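You operate a simulated robot arm through the tools that you are given. There is no shell and no other tool. Be economical: measure what you need, move in short steps, check, and stop when the job is done.

You run a simulated robot arm. Do the job below in one go: nothing can be reset, and whatever is moved stays where it is left.

TASK
Take the steel weight from the top of the sample bench and leave it on the teal turntable top. Then stack the 62 green filter from the top of the sample bench on top of the 27 green filter. Then take the hand brush from the top of the sample bench and leave it on the top of the test bench. Then put the dustpan on the top of the sample bench away on the top of the measuring bench. Then take the small purple sieve on the top of the sample bench and put it away on the top of the test bench. Then take the green square tub and leave it in the grey large pan. Then take the green filter mat and leave it in the dark pan. Then lift the blue bunker lid open. Do these in the order given.

Only the result counts: the job must be done as asked and must still hold three seconds after the hand-in. Knocking over, shifting, dropping, spilling or breaking anything else fails it. A push-on lid holds only when it is set on centred and level and pressed home; a screw cap is set on level and turned clockwise until tight.

THE ROBOT
A 6-joint arm with a two-finger gripper on a trunk, on a base that drives. Base frame: it is fixed to the floor where the robot stands at the start and does not move with it; the origin is under the middle of the robot, x ahead of it, y to its left, z up; the surface under the hand at the start is at about z = 86. Units: cm, degrees, N and s.
Its first joint turns from -166.0 to 166.0 degrees. Places, roughly: blue bunker lid [-330, 230, 90]; dark pan (19x19x6 cm) [-780, -350, 80]; dustpan (26x18x11 cm) [70, -70, 90]; green filter [75, 0, 75]; green filter mat (12x4x15 cm) [-750, -360, 80]; green square tub (5x5x5 cm) [20, -40, 90]; hand brush (13x6x10 cm) [50, -50, 90]; large pan (34x34x8 cm) [120, 110, 90]; small purple sieve [50, -75, 100]; steel weight [100, 0, 75]; teal turntable top [-220, 240, 80]; top of the measuring bench [-180, 170, 80]; top of the test bench [120, 150, 90]. Payload 3.43 kg.
The TCP is the grasp point between the finger pads, 2 cm short of the fingertips. In the tool frame z runs along the fingers and y along their closing line. Largest opening 19 cm; the body of the gripper starts 24.8 cm behind the TCP.
Orientation is that of the tool frame in the base frame, as [roll, pitch, yaw] about the fixed x, y, z axes, in that order (R = Rz(yaw) Ry(pitch) Rx(roll)). With the fingers straight down and closing along the base's y, the tool's x points along the base's -x, its y along +y and its z along -z.

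THE INTERFACE
- The arm moves only by the tool send_rows. Its argument "rows" is a list of rows, each an object of numbers (a shift or turn left out is 0, a gripper value left out holds the last): "ax", "ay", "az": the turn, a rotation vector about the base's x, y, z in degrees; "dx", "dy", "dz": the shift along the base's x, y, z in cm; "jaw": the closure, from 0 (fully open) to 1 (shut). In form: [{"ax": .., "ay": .., "az": .., "dx": .., "dy": .., "dz": .., "jaw": ..}, ...]. A call has 1 to 8 rows; each row is the pose to reach, as a shift and turn from the pose commanded when the call began. Rows are played at 5 a second. More than 5 cm and 8.6 degrees between two rows, or a gripper value outside its range, and nothing of the call is played. A pose out of reach is approached as far as the arm can. The call stops where the force on the tool passes 40 N (or 10 N more than at its start, if that is more) or the arm is blocked; 0.2 s more then pass. Each finger travels about 4.5 cm/s and halts on what it meets, pressing with about 23 N; the grip force reading is that of the motor and also rises with nothing between the fingers. The clock runs only during rows and for 0.2 s after the last one: add rows that repeat a pose to give the fingers time. It gives the time, the measured TCP pose, the force on the tool (base axes), the opening and the grip force at its end, in the units of the frame above (readings bear some noise), with the torque about the TCP (base axes, N m) and any sound that the robot's microphone picked up.
- Cameras (640 x 400 px; columns grow to the right, rows downward): "scene" is now at [2.46, 17.45, 137.75]; the picture's right is [-0.19, -0.98, 0.00], its down [-0.55, 0.11, -0.83] and it looks along [0.82, -0.16, -0.56] (base axes); focal length 214 px, centre (320, 200). "wrist" rides on the gripper at [7, -0.8, -28.8] in the tool frame; the picture's right is [0.12, 0.99, 0.00], its down [-0.96, 0.12, -0.25] and it looks along [-0.25, 0.03, 0.97] (tool axes); focal length 261 px, centre (320, 200). There is no depth. A picture from a camera that has moved, and an enlarged one, comes with that camera's place and axes in the base frame and with its lens. The place of the scene camera against the robot may be out by one fixed shift of up to 1.2 cm in any direction.
- capture(camera): a new picture of that camera. No time passes.
- slide_trunk(by): slides the trunk up (or, below 0, down) by that many cm; the arm and the scene camera ride with it, the base frame stays. It gives what a move gives, with no picture.
- base_move(legs): drives the robot by 1 to 6 legs, each [ahead, turn to the left] in cm and degrees, along the robot's own axes; the way and the turn of a leg run together, so that a leg with both is an arc; at most 150 cm and 180 degrees a leg. The arm and the cameras ride along, it lands a little off, and it stops where it bumps. It gives what a move gives.
- pan_tilt(pan, tilt): turns the head with the scene camera to pan (to the left, within 155 degrees either way) and tilt (down, from -29 to 69), counted from straight ahead of the robot. It gives what a move gives.
- zoom(camera, box): a new picture of the part [left, top, right, bottom] of that camera's present view, enlarged. No time passes.
- job_done(): hands the job in; it is judged then, once.

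Work in short steps. Places have to be worked out from the pictures, the camera data and where the tool is seen: move nearer, look again, correct. Check each grasp and each placing, and mend what went wrong. You have 217 turns and 218 pictures in all, those below and enlarged ones among them. Open the gripper and draw the arm clear of the work before you hand the job in, unless the task says otherwise; then end with one line.

The tools are called by a JSON object that holds its "api" and its "payload". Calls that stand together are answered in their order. send_rows: Moves the arm, as the interface text tells. Its arguments: {"type":"object","properties":{"rows":{"type":"array","items":{"type":"object","properties":{"ax":{"type":"number"},"ay":{"type":"number"},"az":{"type":"number"},"dx":{"type":"number"},"dy":{"type":"number"},"dz":{"type":"number"},"jaw":{"type":"number"}}}}},"required":["rows"]} The other tools are called the same way: slide_trunk (by) slides the trunk up or down; base_move (legs) drives the base; pan_tilt (pan, tilt) turns the head that bears the scene camera; capture (camera) takes a picture; zoom (camera, box) takes an enlarged picture of a part of a camera's view; job_done () hands the job in.

At the start:

```text
clock: 0.0
ee_pos: [84.92, -7.04, 110.98]
orientation: [180.0, 0.0, -180.0]
ft_force: [0.4, 0.4, -0.1]
ft_torque: [-0.02, 0.03, 0.01]
finger_gap: 18.98
grasp_force: 0.1
trunk travel left (down, up): [-17.5, 6.5]
robot x, y, heading: [-0.3, 0.02, -0.3]
head pan, tilt: [-10.9, 33.9]
```

scene: 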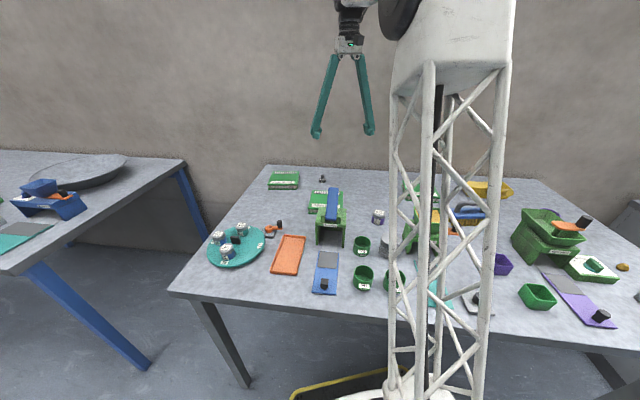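
wrist: 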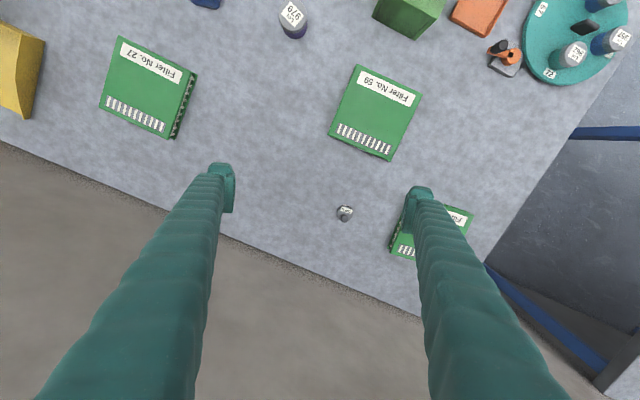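

I'll look closer at the starting views to identify the weight and the filters.

{"api": "zoom", "payload": {"camera": "wrist", "box": [300, 140, 500, 265]}}

{"api": "zoom", "payload": {"camera": "scene", "box": [180, 160, 400, 300]}}

{"api": "zoom", "payload": {"camera": "scene", "box": [380, 160, 640, 340]}}

```text
3.20 times, centred on (400, 202) of wrist
camera zoom: at [77.84, -7.65, 139.65], right [-0.12, 0.99, 0.0], down [0.96, 0.12, 0.25], along [0.25, 0.03, -0.97], focal length 834 px, centre (64, 192)
```

zoom: 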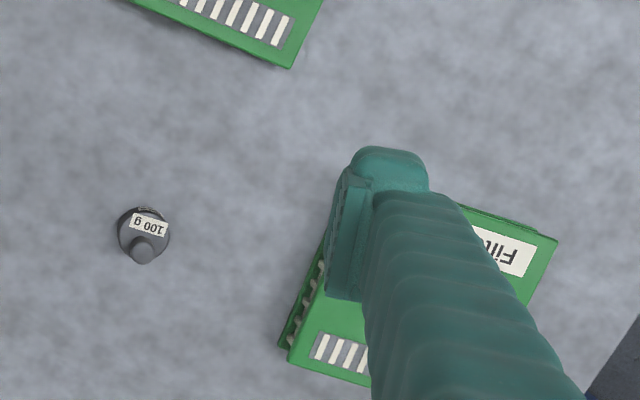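

```text
2.86 times, centred on (290, 230) of scene
camera zoom: at [2.46, 17.45, 137.75], right [-0.19, -0.98, 0.0], down [-0.55, 0.11, -0.83], along [0.82, -0.16, -0.56], focal length 613 px, centre (406, 114)
```

zoom: 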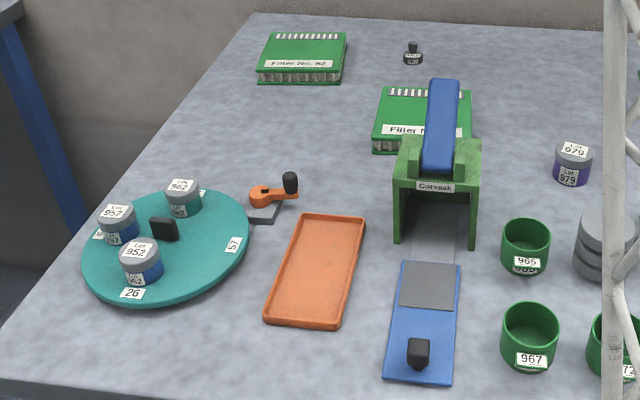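

```text
2.22 times, centred on (510, 250) of scene
camera zoom: at [2.46, 17.45, 137.75], right [-0.19, -0.98, 0.0], down [-0.55, 0.11, -0.83], along [0.82, -0.16, -0.56], focal length 477 px, centre (-102, 89)
```

zoom: 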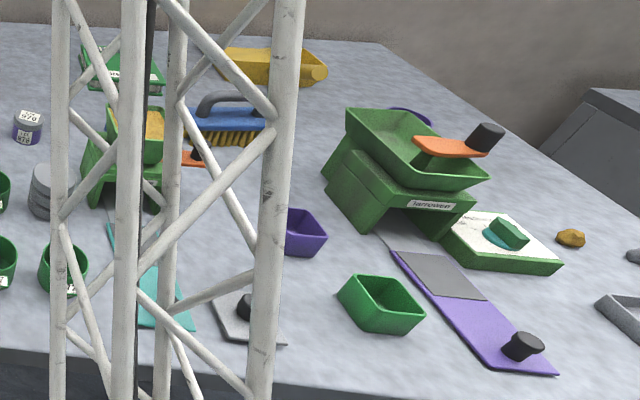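

The weight (marked 100 g) works out near (93.5, -0.6), on the table top at about z 86. I'll move above it with the jaw partly closed to about 8 cm, then look again.

{"api": "send_rows", "payload": {"rows": [{"dx": 2.1, "dy": 1.6, "dz": -2, "jaw": 0.2}, {"dx": 4.2, "dy": 3.2, "dz": -4, "jaw": 0.4}, {"dx": 6.4, "dy": 4.8, "dz": -6, "jaw": 0.58}, {"dx": 8.5, "dy": 6.4, "dz": -8, "jaw": 0.58}, {"dx": 8.5, "dy": 6.4, "dz": -11, "jaw": 0.58}, {"dx": 8.5, "dy": 6.4, "dz": -11, "jaw": 0.58}]}}

{"api": "capture", "payload": {"camera": "wrist"}}

{"api": "capture", "payload": {"camera": "scene"}}

```text
clock: 1.4
ee_pos: [93.25, -0.83, 100.09]
orientation: [180.0, 0.0, -179.9]
ft_force: [0.5, 0.2, -0.2]
ft_torque: [0.0, 0.02, 0.04]
finger_gap: 7.98
grasp_force: 0.2
trunk travel left (down, up): [-17.5, 6.5]
robot x, y, heading: [-0.28, 0.14, -0.0]
head pan, tilt: [-10.9, 33.9]
```

```text
212 pictures are left
camera wrist: at [86.35, -1.4, 128.73], right [-0.12, 0.99, 0.0], down [0.96, 0.12, 0.25], along [0.25, 0.03, -0.97], focal length 261 px, centre (320, 200)
```

wrist: 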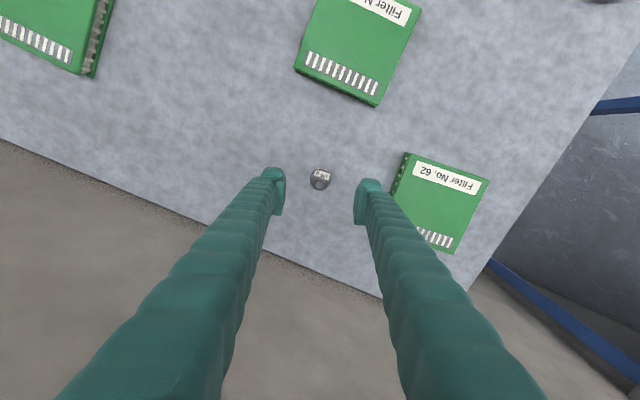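

```text
211 pictures are left
camera scene: at [2.46, 17.45, 137.75], right [-0.19, -0.98, 0.0], down [-0.55, 0.11, -0.83], along [0.82, -0.16, -0.56], focal length 214 px, centre (320, 200)
```

scene: 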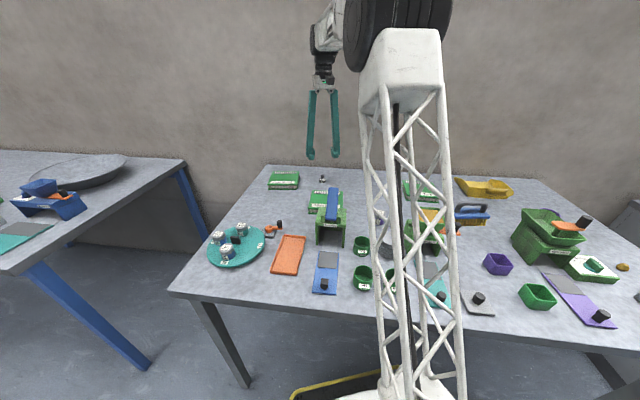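

The weight now works out at (93.6, -0.5). I'll go down to about TCP z 88.5 and close on it.

{"api": "send_rows", "payload": {"rows": [{"dx": 0.3, "dy": 0.3, "dz": -4}, {"dx": 0.3, "dy": 0.3, "dz": -8}, {"dx": 0.3, "dy": 0.3, "dz": -10}, {"dx": 0.3, "dy": 0.3, "dz": -11.4}, {"dx": 0.3, "dy": 0.3, "dz": -11.4}]}}

{"api": "zoom", "payload": {"camera": "wrist", "box": [240, 130, 400, 230]}}

```text
clock: 2.6
ee_pos: [93.65, -0.18, 88.61]
orientation: [180.0, 0.0, -180.0]
ft_force: [0.2, -0.6, 0.3]
ft_torque: [-0.02, -0.03, 0.0]
finger_gap: 7.96
grasp_force: 0.0
trunk travel left (down, up): [-17.5, 6.5]
robot x, y, heading: [-0.12, -0.07, 0.1]
head pan, tilt: [-10.9, 33.9]
```

```text
4.00 times, centred on (320, 180) of wrist
camera zoom: at [86.59, -0.96, 117.27], right [-0.12, 0.99, 0.0], down [0.96, 0.12, 0.25], along [0.25, 0.03, -0.97], focal length 1043 px, centre (320, 280)
```

zoom: 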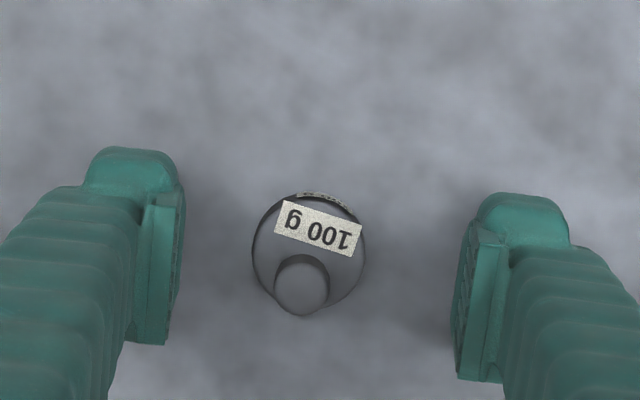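

The weight is centred between the pads, so I'll close slowly and lift a little.

{"api": "send_rows", "payload": {"rows": [{"jaw": 0.7}, {"jaw": 0.8}, {"jaw": 0.9}, {"jaw": 1.0}, {"jaw": 1.0}, {"jaw": 1.0}]}}

{"api": "send_rows", "payload": {"rows": [{"dz": 1}, {"dz": 4}, {"dz": 8}, {"dz": 12}]}}

{"api": "zoom", "payload": {"camera": "wrist", "box": [240, 130, 400, 230]}}

```text
clock: 3.7
ee_pos: [93.63, -0.44, 89.18]
orientation: [-180.0, 0.5, 179.9]
ft_force: [-1.3, -2.3, 28.2]
ft_torque: [0.41, 0.1, 0.03]
finger_gap: 1.48
grasp_force: 22.6
trunk travel left (down, up): [-17.5, 6.5]
robot x, y, heading: [0.13, -0.01, -0.2]
head pan, tilt: [-10.9, 33.9]
stopped in row 5: the force on the tool passed its limit at 44 N (the readings are from after the stop); the commanded pose is now the measured one
```

```text
clock: 4.7
ee_pos: [93.88, -0.15, 100.99]
orientation: [180.0, 0.4, 180.0]
ft_force: [0.4, -0.1, -1.7]
ft_torque: [0.04, 0.1, 0.0]
finger_gap: 1.46
grasp_force: 23.5
trunk travel left (down, up): [-17.5, 6.5]
robot x, y, heading: [-0.07, 0.1, -0.2]
head pan, tilt: [-10.9, 33.9]
```

```text
4.00 times, centred on (320, 180) of wrist
camera zoom: at [86.76, -0.89, 129.61], right [-0.12, 0.99, 0.0], down [0.96, 0.12, 0.25], along [0.25, 0.03, -0.97], focal length 1043 px, centre (320, 280)
```

zoom: 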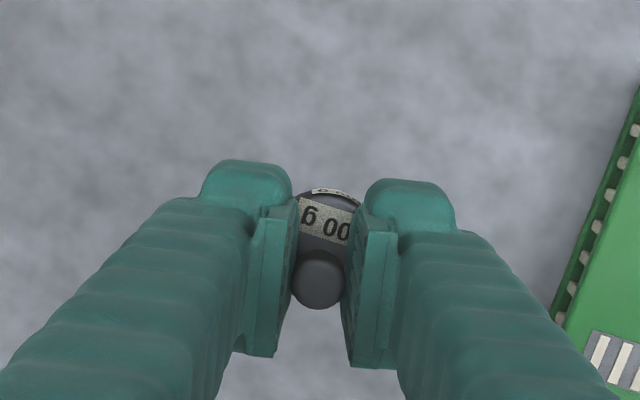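

The weight came up with a gap of 1.5 cm, so the pads may be holding only the knob. I'll check from the scene camera.

{"api": "zoom", "payload": {"camera": "scene", "box": [280, 80, 380, 200]}}

```text
3.33 times, centred on (330, 140) of scene
camera zoom: at [2.49, 17.45, 137.75], right [-0.19, -0.98, 0.0], down [-0.55, 0.11, -0.83], along [0.82, -0.16, -0.56], focal length 715 px, centre (287, 400)
```

zoom: 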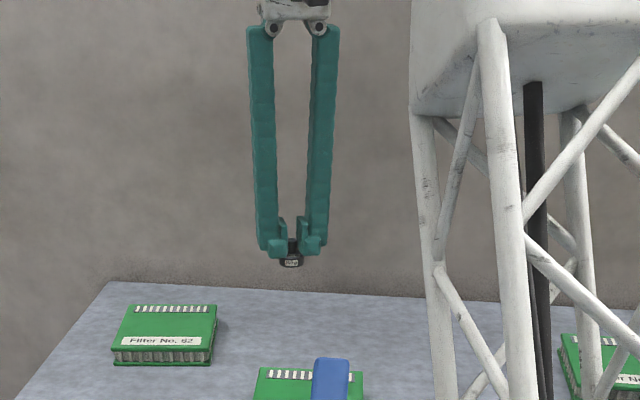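

The weight hangs cleanly from the knob. I'll raise and retract the arm for driving and pan the head to survey the room.

{"api": "send_rows", "payload": {"rows": [{"dz": 5}, {"dz": 10}, {"dz": 15}, {"dz": 20}, {"dx": -4, "dz": 23}, {"dx": -9, "dz": 23}, {"dx": -14, "dz": 23}, {"dx": -19, "dz": 23}]}}

{"api": "send_rows", "payload": {"rows": [{"dx": -5}, {"dx": -10}, {"dx": -15}, {"dx": -20}, {"dx": -25}, {"dx": -30}, {"dx": -33}]}}

{"api": "pan_tilt", "payload": {"pan": 60, "tilt": 25}}

{"api": "capture", "payload": {"camera": "scene"}}

{"api": "pan_tilt", "payload": {"pan": 140, "tilt": 20}}

{"api": "capture", "payload": {"camera": "scene"}}

{"api": "pan_tilt", "payload": {"pan": -145, "tilt": 20}}

{"api": "capture", "payload": {"camera": "scene"}}

```text
clock: 6.5
ee_pos: [74.8, -0.59, 123.5]
orientation: [-180.0, 0.2, -180.0]
ft_force: [1.4, 0.0, -1.8]
ft_torque: [-0.03, 0.27, -0.05]
finger_gap: 1.42
grasp_force: 23.0
trunk travel left (down, up): [-17.5, 6.5]
robot x, y, heading: [0.12, 0.09, -0.2]
head pan, tilt: [-10.9, 33.9]
```

```text
clock: 8.1
ee_pos: [41.55, -0.28, 124.1]
orientation: [-180.0, 0.4, -179.9]
ft_force: [0.9, 0.3, -1.6]
ft_torque: [-0.03, 0.15, 0.01]
finger_gap: 1.41
grasp_force: 22.9
trunk travel left (down, up): [-17.5, 6.5]
robot x, y, heading: [0.05, -0.27, -0.1]
head pan, tilt: [-10.9, 33.9]
```

```text
clock: 9.6
ee_pos: [41.61, -0.44, 124.15]
orientation: [180.0, 0.3, 180.0]
ft_force: [1.2, -0.6, -0.3]
ft_torque: [0.03, -0.01, -0.02]
finger_gap: 1.44
grasp_force: 23.4
trunk travel left (down, up): [-17.5, 6.5]
robot x, y, heading: [-0.0, -0.32, -0.2]
head pan, tilt: [60.0, 25.0]
```

```text
207 pictures are left
camera scene: at [-1.64, 27.11, 139.15], right [0.87, -0.5, 0.0], down [-0.21, -0.37, -0.91], along [0.45, 0.78, -0.42], focal length 214 px, centre (320, 200)
```

scene: 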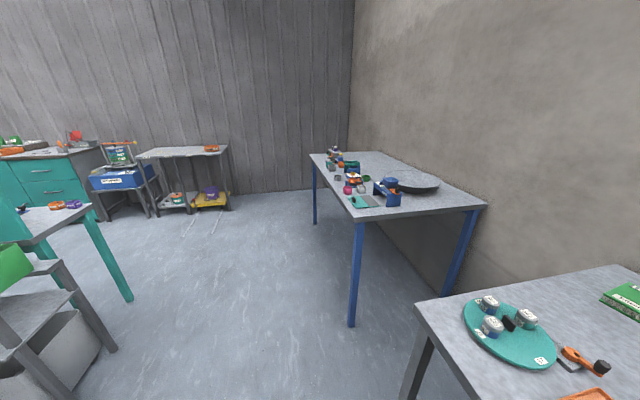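

```text
clock: 11.1
ee_pos: [41.55, -0.3, 124.19]
orientation: [-180.0, 0.4, 180.0]
ft_force: [0.2, 0.1, -0.8]
ft_torque: [-0.03, 0.01, 0.02]
finger_gap: 1.41
grasp_force: 22.3
trunk travel left (down, up): [-17.5, 6.5]
robot x, y, heading: [-0.01, 0.07, -0.1]
head pan, tilt: [140.0, 20.0]
```

```text
206 pictures are left
camera scene: at [-13.38, 25.12, 139.96], right [0.64, 0.77, 0.0], down [0.26, -0.22, -0.94], along [-0.72, 0.6, -0.34], focal length 214 px, centre (320, 200)
```

scene: 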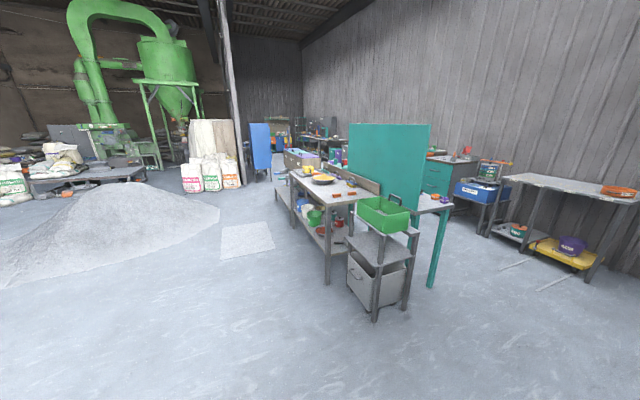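

```text
clock: 15.0
ee_pos: [41.63, -0.28, 124.23]
orientation: [-180.0, 0.2, -179.9]
ft_force: [0.1, 0.2, -0.5]
ft_torque: [0.0, -0.02, -0.01]
finger_gap: 1.41
grasp_force: 23.5
trunk travel left (down, up): [-17.5, 6.5]
robot x, y, heading: [0.26, -0.21, 0.3]
head pan, tilt: [-145.0, 20.0]
```

```text
205 pictures are left
camera scene: at [-0.68, 11.66, 140.12], right [-0.8, -0.6, 0.0], down [-0.2, 0.26, -0.95], along [0.56, -0.76, -0.33], focal length 214 px, centre (320, 200)
```

scene: 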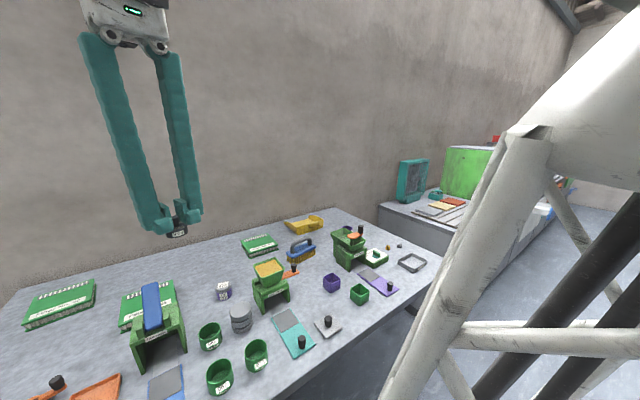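

Pan -145 ended up looking to the right instead. I'll go back to the left-rear to inspect the measuring bench and find the turntable.

{"api": "pan_tilt", "payload": {"pan": 140, "tilt": 20}}

{"api": "zoom", "payload": {"camera": "scene", "box": [250, 110, 450, 310]}}

{"api": "zoom", "payload": {"camera": "scene", "box": [400, 130, 640, 280]}}

```text
clock: 18.9
ee_pos: [41.61, -0.27, 124.18]
orientation: [-180.0, 0.3, 180.0]
ft_force: [-0.8, 0.2, -1.3]
ft_torque: [0.0, 0.01, -0.01]
finger_gap: 1.42
grasp_force: 23.2
trunk travel left (down, up): [-17.5, 6.5]
robot x, y, heading: [0.09, 0.21, 0.0]
head pan, tilt: [140.0, 20.0]
```

```text
2.00 times, centred on (350, 210) of scene
camera zoom: at [-13.38, 25.12, 139.96], right [0.64, 0.77, 0.0], down [0.26, -0.22, -0.94], along [-0.72, 0.6, -0.34], focal length 429 px, centre (260, 180)
```

zoom: 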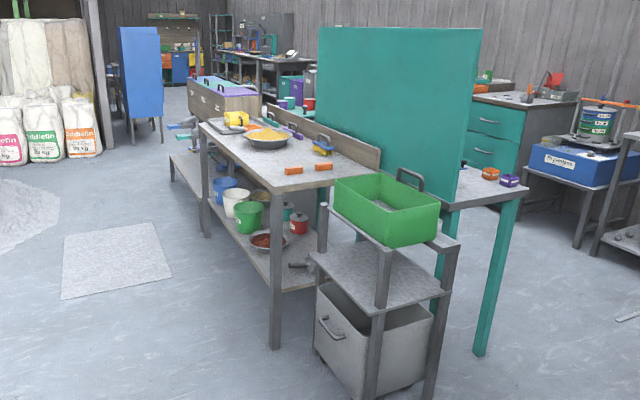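

```text
2.67 times, centred on (520, 205) of scene
camera zoom: at [-13.38, 25.12, 139.96], right [0.64, 0.77, 0.0], down [0.26, -0.22, -0.94], along [-0.72, 0.6, -0.34], focal length 572 px, centre (-213, 187)
```

zoom: 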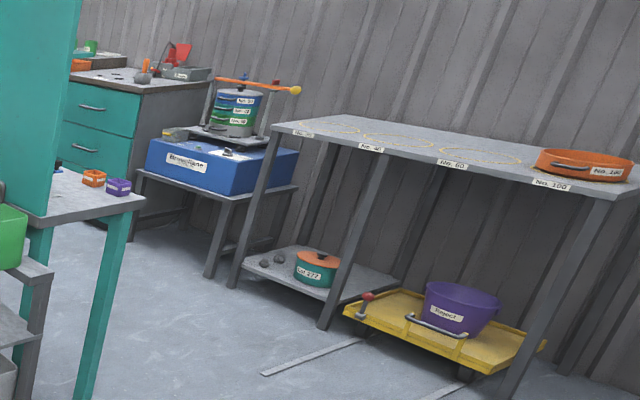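

A teal-legged bench sits behind the panel, with its near corner around (-62, 188). I'll turn left and drive along x≈0 to about y=150, then look across it.

{"api": "base_move", "payload": {"legs": [[-15, 0], [0, 90], [140, 0]]}}

{"api": "pan_tilt", "payload": {"pan": 55, "tilt": 25}}

{"api": "capture", "payload": {"camera": "scene"}}

```text
clock: 31.0
ee_pos: [-11.8, 184.81, 124.18]
orientation: [180.0, 0.2, -91.2]
ft_force: [0.2, -0.3, -0.9]
ft_torque: [-0.03, -0.01, 0.03]
finger_gap: 1.41
grasp_force: 22.5
trunk travel left (down, up): [-17.5, 6.5]
robot x, y, heading: [-12.94, 143.05, 89.0]
head pan, tilt: [140.0, 20.0]
```

```text
clock: 32.6
ee_pos: [-11.82, 184.77, 124.18]
orientation: [-180.0, 0.2, -91.1]
ft_force: [0.0, -0.2, -1.8]
ft_torque: [0.01, -0.03, 0.0]
finger_gap: 1.39
grasp_force: 23.0
trunk travel left (down, up): [-17.5, 6.5]
robot x, y, heading: [-13.14, 143.37, 88.7]
head pan, tilt: [55.0, 25.0]
```

```text
202 pictures are left
camera scene: at [-40.53, 142.32, 139.15], right [0.59, 0.81, 0.0], down [0.34, -0.25, -0.91], along [-0.73, 0.53, -0.42], focal length 214 px, centre (320, 200)
```

scene: 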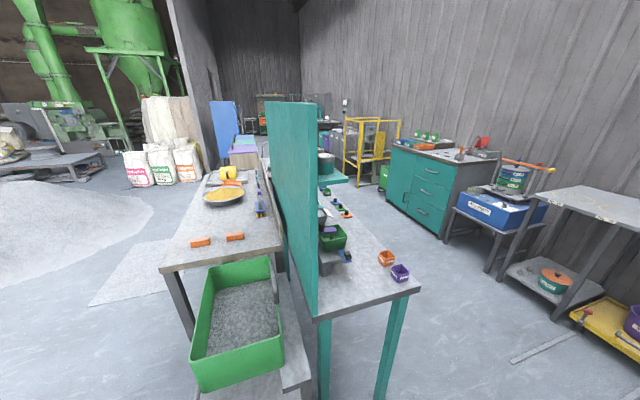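

{"api": "zoom", "payload": {"camera": "scene", "box": [250, 120, 430, 300]}}

{"api": "zoom", "payload": {"camera": "scene", "box": [290, 80, 410, 200]}}

```text
2.22 times, centred on (340, 210) of scene
camera zoom: at [-40.53, 142.32, 139.15], right [0.59, 0.81, 0.0], down [0.34, -0.25, -0.91], along [-0.73, 0.53, -0.42], focal length 477 px, centre (276, 178)
```

zoom: 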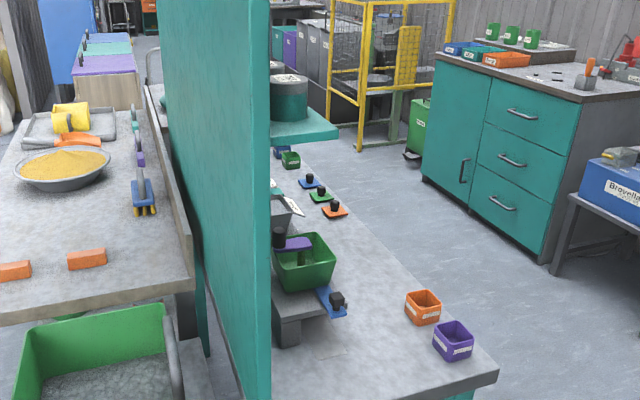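

```text
3.33 times, centred on (350, 140) of scene
camera zoom: at [-40.53, 142.32, 139.15], right [0.59, 0.81, 0.0], down [0.34, -0.25, -0.91], along [-0.73, 0.53, -0.42], focal length 715 px, centre (220, 400)
```

zoom: 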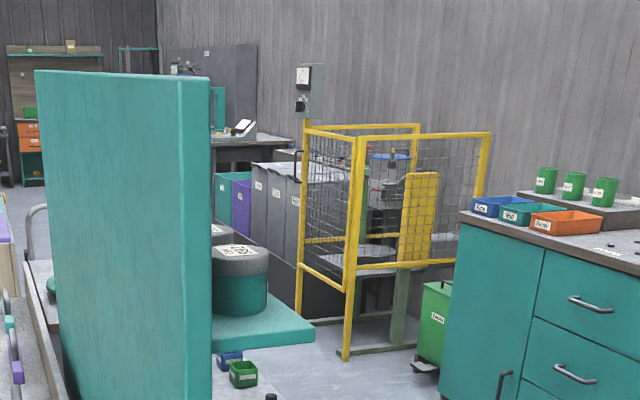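

The teal bench seems rotated about 22°, with a teal platform near its far end. I'll drive round into the aisle to look at it.

{"api": "base_move", "payload": {"legs": [[100, 0], [0, 45], [60, 0], [0, 25]]}}

{"api": "pan_tilt", "payload": {"pan": 25, "tilt": 25}}

{"api": "capture", "payload": {"camera": "scene"}}

```text
clock: 44.2
ee_pos: [-90.92, 301.91, 124.15]
orientation: [-180.0, 0.3, -22.5]
ft_force: [-0.4, 0.1, -1.7]
ft_torque: [0.02, -0.01, -0.01]
finger_gap: 1.42
grasp_force: 23.7
trunk travel left (down, up): [-17.5, 6.5]
robot x, y, heading: [-52.43, 285.4, 157.5]
head pan, tilt: [55.0, 25.0]
```

```text
clock: 45.1
ee_pos: [-90.88, 301.91, 124.07]
orientation: [-180.0, 0.3, -22.4]
ft_force: [0.4, 0.1, -0.4]
ft_torque: [0.03, -0.03, -0.01]
finger_gap: 1.42
grasp_force: 23.2
trunk travel left (down, up): [-17.5, 6.5]
robot x, y, heading: [-52.62, 285.94, 157.6]
head pan, tilt: [25.0, 25.0]
```

```text
199 pictures are left
camera scene: at [-64.11, 263.96, 139.15], right [-0.05, 1.0, 0.0], down [0.42, 0.02, -0.91], along [-0.91, -0.04, -0.42], focal length 214 px, centre (320, 200)
```

scene: 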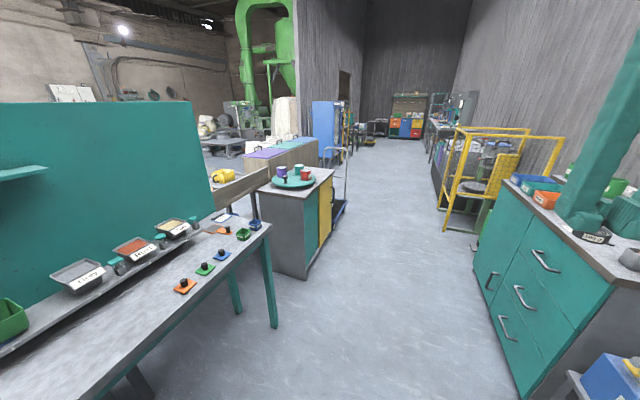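

The teal turntable, carrying cups, stands on a cabinet at about (-221, 235), which matches. I'll zoom in.

{"api": "zoom", "payload": {"camera": "scene", "box": [235, 130, 355, 205]}}

{"api": "zoom", "payload": {"camera": "scene", "box": [0, 180, 280, 340]}}

```text
5.33 times, centred on (295, 168) of scene
camera zoom: at [-64.11, 263.96, 139.15], right [-0.05, 1.0, 0.0], down [0.42, 0.02, -0.91], along [-0.91, -0.04, -0.42], focal length 1144 px, centre (453, 373)
```

zoom: 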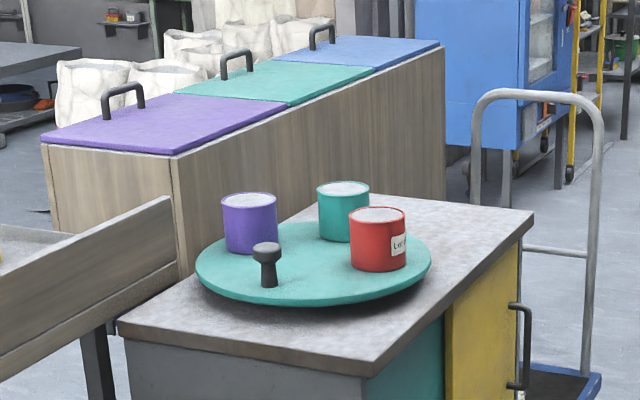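

```text
2.29 times, centred on (140, 260) of scene
camera zoom: at [-64.11, 263.96, 139.15], right [-0.05, 1.0, 0.0], down [0.42, 0.02, -0.91], along [-0.91, -0.04, -0.42], focal length 490 px, centre (731, 63)
```

zoom: 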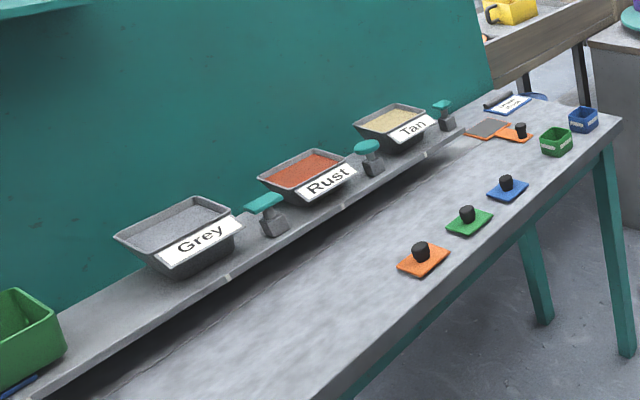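

The free spot is on the turntable's near side, right of the knob, about (-208, 240). I'll drive to about (-150, 295), heading about 209°.

{"api": "base_move", "payload": {"legs": [[0, 17], [98, 0], [0, 35]]}}

{"api": "pan_tilt", "payload": {"pan": 10, "tilt": 45}}

{"api": "capture", "payload": {"camera": "scene"}}

{"api": "capture", "payload": {"camera": "wrist"}}

```text
clock: 52.9
ee_pos: [-183.03, 272.71, 124.11]
orientation: [180.0, 0.3, 31.5]
ft_force: [-0.6, -0.1, -0.8]
ft_torque: [-0.04, -0.01, 0.0]
finger_gap: 1.41
grasp_force: 22.5
trunk travel left (down, up): [-17.5, 6.5]
robot x, y, heading: [-147.35, 294.35, -148.6]
head pan, tilt: [25.0, 25.0]
```

```text
clock: 53.7
ee_pos: [-183.0, 272.7, 124.19]
orientation: [-180.0, 0.3, 31.6]
ft_force: [0.3, -0.5, -0.2]
ft_torque: [-0.02, 0.02, 0.0]
finger_gap: 1.4
grasp_force: 22.5
trunk travel left (down, up): [-17.5, 6.5]
robot x, y, heading: [-147.37, 294.19, -148.5]
head pan, tilt: [10.0, 45.0]
```

```text
196 pictures are left
camera scene: at [-138.3, 274.24, 136.1], right [-0.66, 0.75, 0.0], down [0.53, 0.47, -0.71], along [-0.53, -0.47, -0.71], focal length 214 px, centre (320, 200)
```

scene: 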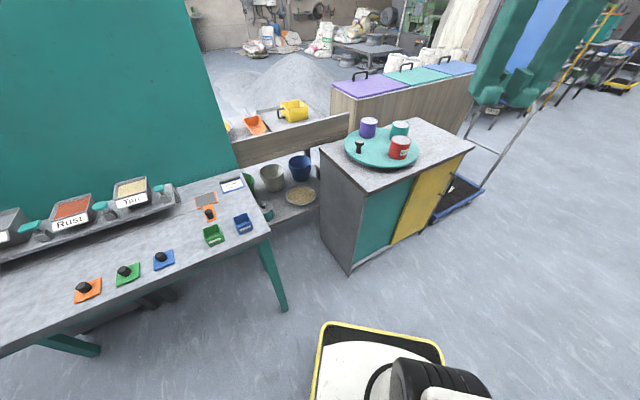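

```text
195 pictures are left
camera wrist: at [-177.28, 277.26, 152.8], right [0.62, -0.78, 0.0], down [-0.76, -0.6, 0.25], along [-0.2, -0.16, -0.97], focal length 261 px, centre (320, 200)
```

wrist: 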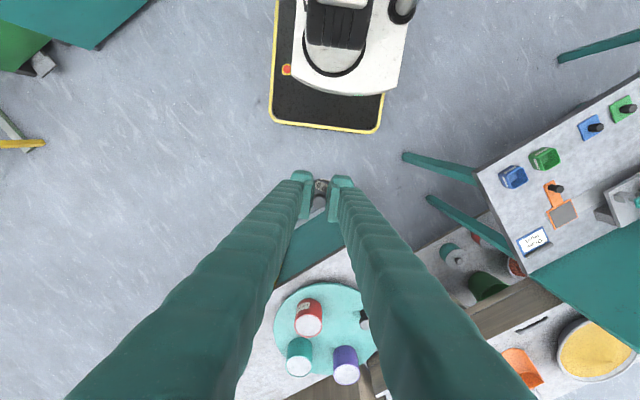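

The free spot between the knob and the red cup works out at about (-206, 244). I'll move over it, staying high, and look through the wrist camera.

{"api": "send_rows", "payload": {"rows": [{"dx": -2.9, "dy": -3.5, "dz": -1.2}, {"dx": -5.8, "dy": -7.1, "dz": -2.5}, {"dx": -8.6, "dy": -10.7, "dz": -3.7}, {"dx": -11.5, "dy": -14.2, "dz": -5}, {"dx": -14.4, "dy": -17.8, "dz": -6.2}, {"dx": -17.2, "dy": -21.4, "dz": -7.5}, {"dx": -20, "dy": -25, "dz": -8.7}, {"dx": -23, "dy": -28.5, "dz": -10}]}}

{"api": "capture", "payload": {"camera": "wrist"}}

{"api": "zoom", "payload": {"camera": "scene", "box": [300, 80, 480, 200]}}

```text
clock: 55.5
ee_pos: [-205.81, 244.43, 114.35]
orientation: [179.9, 0.3, 31.6]
ft_force: [0.1, 0.3, -0.1]
ft_torque: [-0.13, 0.13, 0.01]
finger_gap: 1.41
grasp_force: 23.0
trunk travel left (down, up): [-17.5, 6.5]
robot x, y, heading: [-147.27, 294.11, -148.5]
head pan, tilt: [10.0, 45.0]
```

```text
194 pictures are left
camera wrist: at [-200.0, 248.99, 142.88], right [0.62, -0.78, 0.0], down [-0.76, -0.6, 0.25], along [-0.2, -0.16, -0.97], focal length 261 px, centre (320, 200)
```

wrist: 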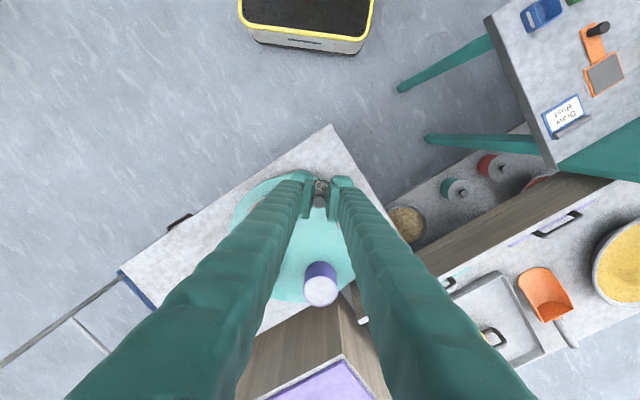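

```text
3.33 times, centred on (390, 140) of scene
camera zoom: at [-138.26, 274.28, 136.09], right [-0.66, 0.75, 0.0], down [0.53, 0.47, -0.71], along [-0.53, -0.47, -0.71], focal length 715 px, centre (87, 400)
```

zoom: 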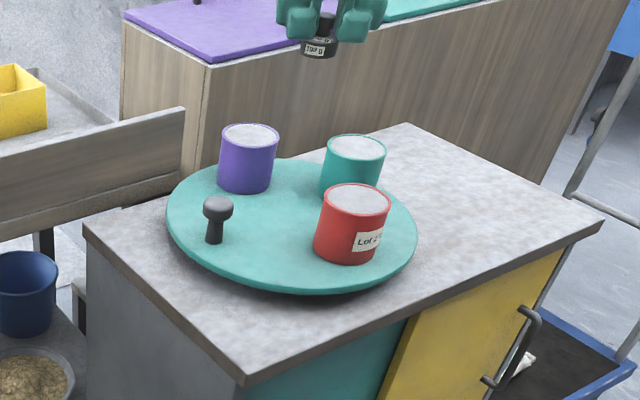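

The free gap's centre is about (-210.3, 240.3). The fingers should close across the knob-to-red-cup line, so I'll rotate -82° while shifting over.

{"api": "send_rows", "payload": {"rows": [{"az": -8.2, "dx": -0.9, "dy": -0.8}, {"az": -16.4, "dx": -1.8, "dy": -1.6}, {"az": -24.6, "dx": -2.7, "dy": -2.4}, {"az": -32.8, "dx": -3.6, "dy": -3.2}, {"az": -41, "dx": -4.4, "dy": -4.1}]}}

{"api": "send_rows", "payload": {"rows": [{"az": -8.2}, {"az": -16.4}, {"az": -24.6}, {"az": -32.8}, {"az": -41}, {"az": -41}]}}

{"api": "capture", "payload": {"camera": "wrist"}}

{"api": "zoom", "payload": {"camera": "scene", "box": [300, 80, 480, 200]}}

```text
clock: 56.7
ee_pos: [-210.41, 240.11, 114.05]
orientation: [-180.0, 0.3, -9.6]
ft_force: [0.4, 0.2, -0.9]
ft_torque: [-0.04, 0.02, 0.02]
finger_gap: 1.39
grasp_force: 22.9
trunk travel left (down, up): [-17.5, 6.5]
robot x, y, heading: [-147.66, 294.22, -148.8]
head pan, tilt: [10.0, 45.0]
```

```text
clock: 58.1
ee_pos: [-210.44, 240.18, 114.23]
orientation: [-180.0, 0.3, -50.5]
ft_force: [0.2, 0.8, -0.5]
ft_torque: [0.0, -0.02, 0.0]
finger_gap: 1.43
grasp_force: 22.8
trunk travel left (down, up): [-17.5, 6.5]
robot x, y, heading: [-147.73, 294.36, -148.6]
head pan, tilt: [10.0, 45.0]
```

```text
192 pictures are left
camera wrist: at [-205.21, 235.2, 142.79], right [-0.69, -0.72, 0.0], down [-0.7, 0.67, 0.25], along [-0.18, 0.18, -0.97], focal length 261 px, centre (320, 200)
```

wrist: 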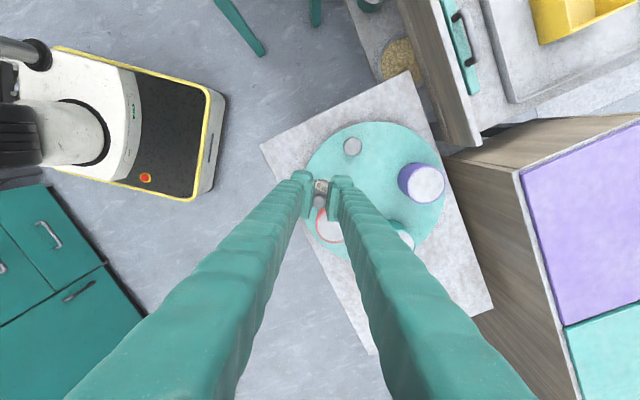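

```text
3.33 times, centred on (390, 140) of scene
camera zoom: at [-138.31, 274.23, 136.09], right [-0.66, 0.75, 0.0], down [0.53, 0.47, -0.71], along [-0.53, -0.47, -0.71], focal length 715 px, centre (87, 400)
```

zoom: 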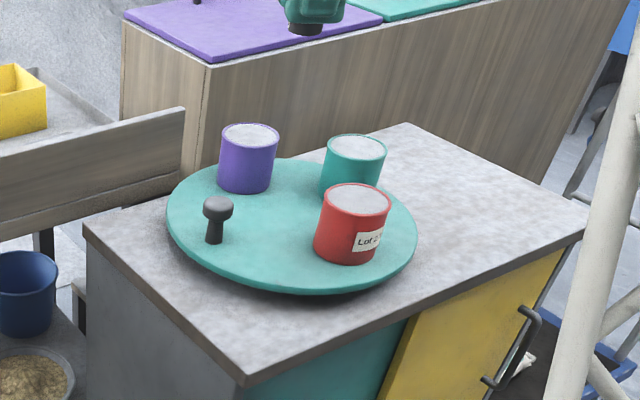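

The wrist view suggests the turntable top is nearer z 82, the gap centre is about (-215.8, 238.3) and the turntable centre is (-224, 235). I'll shift there and lower to z 96 to check.

{"api": "send_rows", "payload": {"rows": [{"dx": -2.7, "dy": -1, "dz": -3}, {"dx": -5.4, "dy": -1.9, "dz": -6}, {"dx": -5.4, "dy": -1.9, "dz": -10}, {"dx": -5.4, "dy": -1.9, "dz": -14}, {"dx": -5.4, "dy": -1.9, "dz": -18}, {"dx": -5.4, "dy": -1.9, "dz": -18}]}}

{"api": "capture", "payload": {"camera": "wrist"}}

{"api": "zoom", "payload": {"camera": "scene", "box": [300, 80, 480, 200]}}

```text
clock: 59.5
ee_pos: [-215.81, 238.2, 95.75]
orientation: [-180.0, 0.3, -50.5]
ft_force: [0.5, 0.0, -1.5]
ft_torque: [0.03, 0.02, 0.01]
finger_gap: 1.41
grasp_force: 22.9
trunk travel left (down, up): [-17.5, 6.5]
robot x, y, heading: [-147.69, 294.2, -148.4]
head pan, tilt: [10.0, 45.0]
```

```text
190 pictures are left
camera wrist: at [-210.54, 233.29, 124.55], right [-0.69, -0.72, 0.0], down [-0.7, 0.67, 0.25], along [-0.18, 0.17, -0.97], focal length 261 px, centre (320, 200)
```

wrist: 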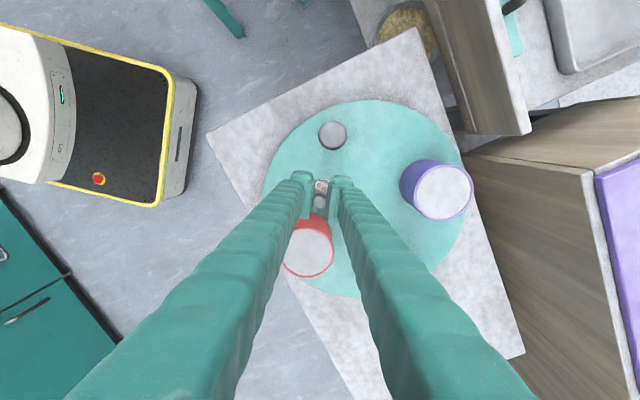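

```text
3.33 times, centred on (390, 140) of scene
camera zoom: at [-138.32, 274.22, 136.09], right [-0.66, 0.75, 0.0], down [0.53, 0.47, -0.71], along [-0.53, -0.47, -0.71], focal length 715 px, centre (87, 400)
```

zoom: 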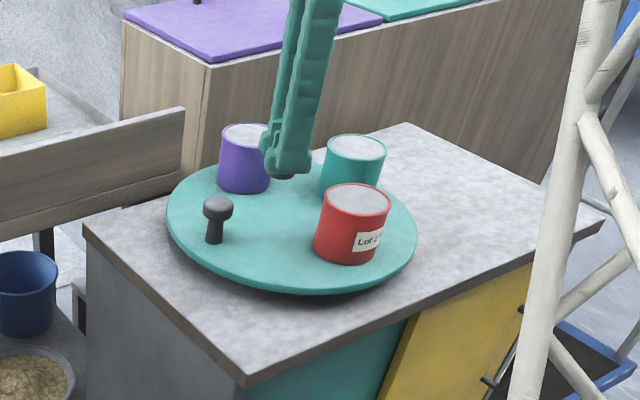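

It's lined up between the knob and the red cup. I'll go down in careful steps towards contact, expected around TCP z 85 to 86.

{"api": "send_rows", "payload": {"rows": [{"dz": -3}, {"dz": -6}, {"dz": -7}, {"dz": -7}]}}

{"api": "zoom", "payload": {"camera": "scene", "box": [330, 100, 450, 180]}}

```text
clock: 60.5
ee_pos: [-215.64, 238.28, 89.05]
orientation: [180.0, 0.4, -50.5]
ft_force: [0.5, -0.1, -1.2]
ft_torque: [0.02, 0.0, 0.04]
finger_gap: 1.42
grasp_force: 23.6
trunk travel left (down, up): [-17.5, 6.5]
robot x, y, heading: [-147.2, 294.28, -148.6]
head pan, tilt: [10.0, 45.0]
```

```text
5.00 times, centred on (390, 140) of scene
camera zoom: at [-138.31, 274.23, 136.09], right [-0.66, 0.75, 0.0], down [0.53, 0.47, -0.71], along [-0.53, -0.47, -0.71], focal length 1072 px, centre (-30, 500)
```

zoom: 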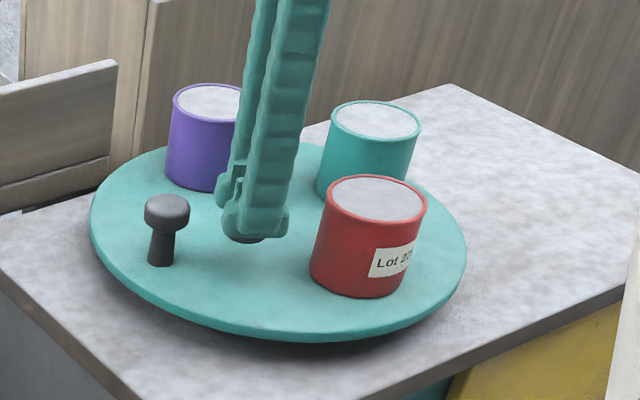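

I'll keep going down in half-centimetre steps.

{"api": "send_rows", "payload": {"rows": [{"dz": -0.7}, {"dz": -1.4}, {"dz": -2.0}, {"dz": -2.0}]}}

{"api": "zoom", "payload": {"camera": "scene", "box": [330, 100, 450, 180]}}

```text
clock: 61.5
ee_pos: [-215.65, 238.26, 87.14]
orientation: [180.0, 0.3, -50.5]
ft_force: [0.0, 0.3, -1.3]
ft_torque: [0.0, -0.04, 0.03]
finger_gap: 1.4
grasp_force: 22.7
trunk travel left (down, up): [-17.5, 6.5]
robot x, y, heading: [-147.48, 293.98, -148.5]
head pan, tilt: [10.0, 45.0]
```

```text
5.00 times, centred on (390, 140) of scene
camera zoom: at [-138.31, 274.23, 136.09], right [-0.66, 0.75, 0.0], down [0.53, 0.47, -0.71], along [-0.53, -0.47, -0.71], focal length 1072 px, centre (-30, 500)
```

zoom: 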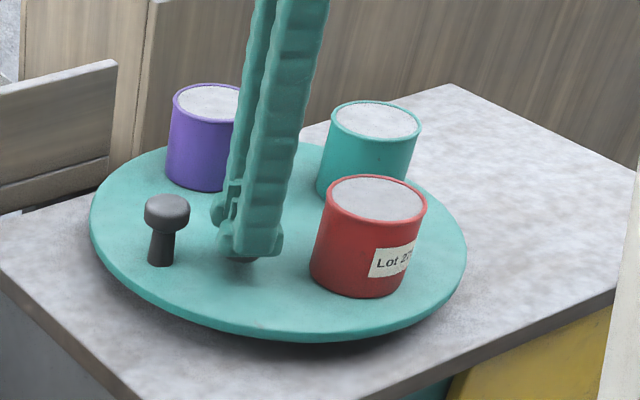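

{"api": "send_rows", "payload": {"rows": [{"dz": -0.3}, {"dz": -0.6}, {"dz": -0.9}, {"dz": -1.2}, {"dz": -1.2}]}}

{"api": "zoom", "payload": {"camera": "scene", "box": [330, 100, 450, 180]}}

```text
clock: 62.7
ee_pos: [-215.86, 238.31, 86.08]
orientation: [-179.9, 0.3, -50.5]
ft_force: [-0.4, 0.5, -0.5]
ft_torque: [-0.04, 0.01, 0.01]
finger_gap: 1.41
grasp_force: 22.8
trunk travel left (down, up): [-17.5, 6.5]
robot x, y, heading: [-147.43, 294.35, -148.4]
head pan, tilt: [10.0, 45.0]
```

```text
5.00 times, centred on (390, 140) of scene
camera zoom: at [-138.31, 274.23, 136.09], right [-0.66, 0.75, 0.0], down [0.53, 0.47, -0.71], along [-0.53, -0.47, -0.71], focal length 1072 px, centre (-30, 500)
```

zoom: 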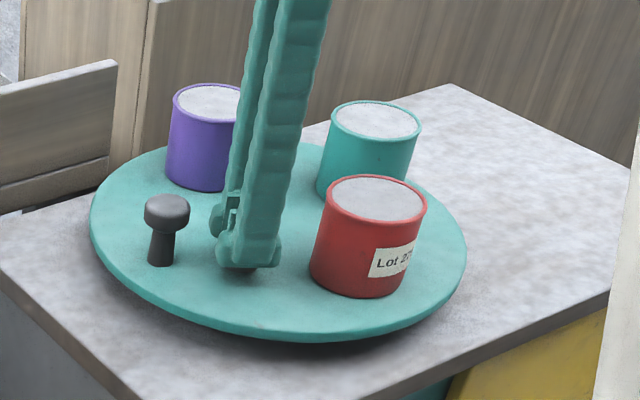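

There's still no contact reading, so I'll keep lowering in small steps.

{"api": "send_rows", "payload": {"rows": [{"dz": -0.3}, {"dz": -0.6}, {"dz": -0.9}, {"dz": -0.9}]}}

```text
clock: 63.6
ee_pos: [-215.89, 238.13, 85.69]
orientation: [179.6, 0.3, -50.5]
ft_force: [4.0, -1.1, 19.6]
ft_torque: [-0.19, 0.08, 0.01]
finger_gap: 1.41
grasp_force: 23.2
trunk travel left (down, up): [-17.5, 6.5]
robot x, y, heading: [-147.22, 294.33, -148.5]
head pan, tilt: [10.0, 45.0]
stopped in row 4: the force on the tool passed its limit at 44 N (the readings are from after the stop); the commanded pose is now the measured one
```

Contact at 85.7. I'll ease up slightly, then release with a small opening.

{"api": "send_rows", "payload": {"rows": [{"dz": 0.15}, {"dz": 0.2, "jaw": 0.9}, {"dz": 0.2, "jaw": 0.84}, {"dz": 0.2, "jaw": 0.8}, {"dz": 0.2, "jaw": 0.8}]}}

{"api": "send_rows", "payload": {"rows": [{"dz": 2}, {"dz": 5}, {"dz": 10}, {"dz": 15}, {"dz": 20}, {"dz": 25}, {"dz": 28}]}}

{"api": "zoom", "payload": {"camera": "scene", "box": [330, 100, 450, 180]}}

```text
clock: 64.8
ee_pos: [-215.96, 238.13, 85.56]
orientation: [179.9, 0.2, -50.5]
ft_force: [0.1, 0.7, 0.5]
ft_torque: [-0.01, 0.01, 0.02]
finger_gap: 3.81
grasp_force: 0.1
trunk travel left (down, up): [-17.5, 6.5]
robot x, y, heading: [-147.49, 294.16, -148.5]
head pan, tilt: [10.0, 45.0]
```

```text
clock: 66.4
ee_pos: [-216.22, 237.92, 113.84]
orientation: [179.8, 0.4, -50.6]
ft_force: [-0.1, 0.1, 0.0]
ft_torque: [0.06, -0.02, 0.06]
finger_gap: 3.78
grasp_force: 0.1
trunk travel left (down, up): [-17.5, 6.5]
robot x, y, heading: [-147.37, 294.21, -148.6]
head pan, tilt: [10.0, 45.0]
```

```text
5.00 times, centred on (390, 140) of scene
camera zoom: at [-138.31, 274.23, 136.09], right [-0.66, 0.75, 0.0], down [0.53, 0.47, -0.71], along [-0.53, -0.47, -0.71], focal length 1072 px, centre (-30, 500)
```

zoom: 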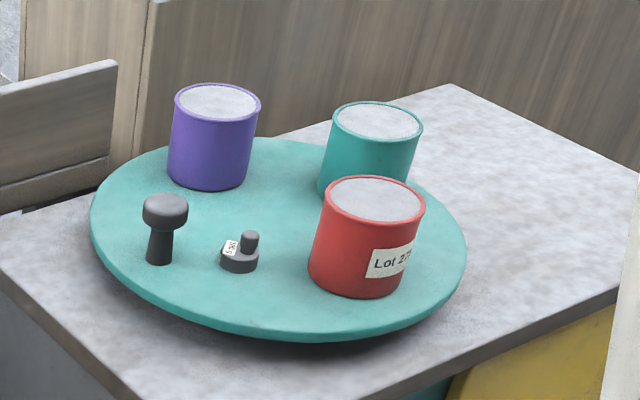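

The weight is standing on the turntable. I'll retract the arm and rotate the wrist back, then drive back to the sample bench.

{"api": "send_rows", "payload": {"rows": [{"dz": 4, "az": 5}, {"dz": 8, "az": 10}, {"dz": 10, "dx": 2.8, "dy": 2.8, "az": 18}, {"dz": 10, "dx": 6, "dy": 6, "az": 26}, {"dz": 10, "dx": 9.2, "dy": 9.2, "az": 34}, {"dz": 10, "dx": 12.5, "dy": 12.5, "az": 42}]}}

{"api": "send_rows", "payload": {"rows": [{"dx": 3.3, "dy": 3.3, "az": 8}, {"dx": 6.6, "dy": 6.6, "az": 16}, {"dx": 10, "dy": 10, "az": 24}, {"dx": 13.4, "dy": 13.4, "az": 32}, {"dx": 16.8, "dy": 16.8, "az": 40}, {"dx": 20, "dy": 20, "az": 40}]}}

{"api": "base_move", "payload": {"legs": [[-40, -20], [0, 128]]}}

{"api": "pan_tilt", "payload": {"pan": 0, "tilt": 25}}

{"api": "capture", "payload": {"camera": "scene"}}

```text
clock: 67.8
ee_pos: [-203.62, 250.54, 123.69]
orientation: [179.8, 0.2, -8.5]
ft_force: [-1.2, -0.4, -2.1]
ft_torque: [0.22, -0.24, 0.0]
finger_gap: 3.81
grasp_force: 0.1
trunk travel left (down, up): [-17.5, 6.5]
robot x, y, heading: [-147.43, 294.18, -148.4]
head pan, tilt: [10.0, 45.0]
```

```text
clock: 69.2
ee_pos: [-183.73, 270.89, 123.54]
orientation: [179.8, 0.1, 31.6]
ft_force: [-1.5, -0.3, -0.5]
ft_torque: [0.21, -0.24, 0.0]
finger_gap: 3.8
grasp_force: 0.0
trunk travel left (down, up): [-17.5, 6.5]
robot x, y, heading: [-147.18, 294.16, -148.6]
head pan, tilt: [10.0, 45.0]
```

```text
clock: 77.3
ee_pos: [-76.33, 283.52, 123.47]
orientation: [179.8, 0.3, 143.1]
ft_force: [0.0, -0.3, -0.2]
ft_torque: [0.03, 0.03, 0.0]
finger_gap: 3.8
grasp_force: 0.0
trunk travel left (down, up): [-17.5, 6.5]
robot x, y, heading: [-111.59, 308.92, -37.1]
head pan, tilt: [10.0, 45.0]
```

```text
clock: 78.2
ee_pos: [-76.34, 283.47, 123.63]
orientation: [179.7, 0.3, 143.0]
ft_force: [-1.5, -0.5, 0.1]
ft_torque: [-0.01, 0.03, -0.03]
finger_gap: 3.81
grasp_force: 0.1
trunk travel left (down, up): [-17.5, 6.5]
robot x, y, heading: [-111.29, 308.63, -37.1]
head pan, tilt: [0.0, 25.0]
```

```text
184 pictures are left
camera scene: at [-97.11, 321.82, 139.15], right [-0.6, -0.8, 0.0], down [-0.34, 0.25, -0.91], along [0.72, -0.55, -0.42], focal length 214 px, centre (320, 200)
```

scene: 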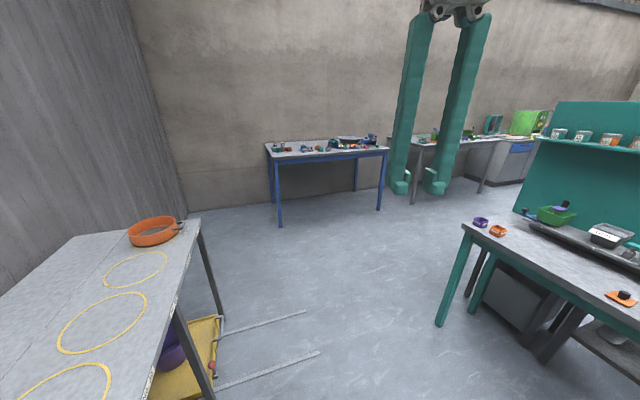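

The way back is clear. I'll drive around the teal bench corner to the sample bench, ending near (6, -10) facing +x.

{"api": "base_move", "payload": {"legs": [[0, 9.3], [125, 0], [0, -62.3], [150, 0], [108, 0], [0, 90]]}}

{"api": "pan_tilt", "payload": {"pan": 0, "tilt": 35}}

{"api": "capture", "payload": {"camera": "scene"}}

{"api": "capture", "payload": {"camera": "wrist"}}

```text
clock: 104.2
ee_pos: [26.55, -9.03, 123.51]
orientation: [179.8, 0.2, 177.7]
ft_force: [-0.7, 0.8, -0.2]
ft_torque: [-0.03, -0.01, 0.0]
finger_gap: 3.79
grasp_force: 0.1
trunk travel left (down, up): [-17.5, 6.5]
robot x, y, heading: [-16.74, -7.72, -2.2]
head pan, tilt: [0.0, 25.0]
```

```text
clock: 104.9
ee_pos: [26.56, -8.93, 123.55]
orientation: [179.8, 0.3, 177.7]
ft_force: [-0.4, -0.2, 0.1]
ft_torque: [0.01, 0.01, 0.02]
finger_gap: 3.8
grasp_force: 0.0
trunk travel left (down, up): [-17.5, 6.5]
robot x, y, heading: [-16.4, -8.2, -2.5]
head pan, tilt: [0.0, 35.0]
```

```text
183 pictures are left
camera scene: at [-13.15, 10.69, 137.58], right [-0.04, -1.0, 0.0], down [-0.57, 0.02, -0.82], along [0.82, -0.03, -0.57], focal length 214 px, centre (320, 200)
```

scene: 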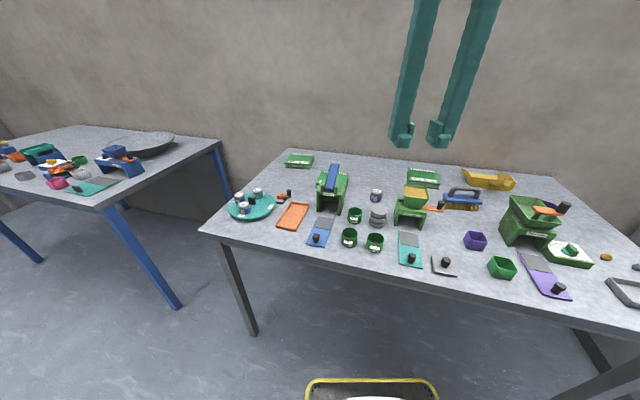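

```text
182 pictures are left
camera wrist: at [19.4, -9.65, 152.22], right [-0.08, 1.0, 0.0], down [0.96, 0.07, 0.25], along [0.25, 0.02, -0.97], focal length 261 px, centre (320, 200)
```

wrist: 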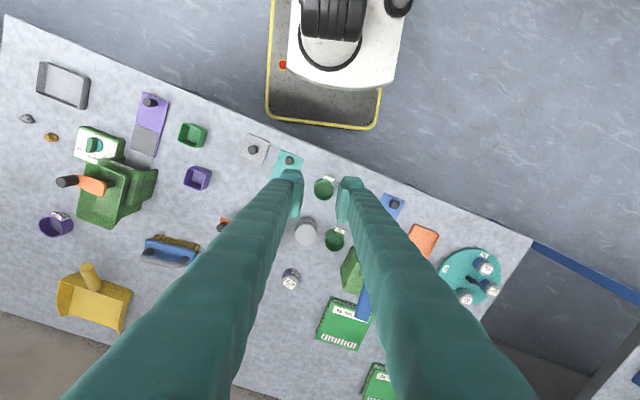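

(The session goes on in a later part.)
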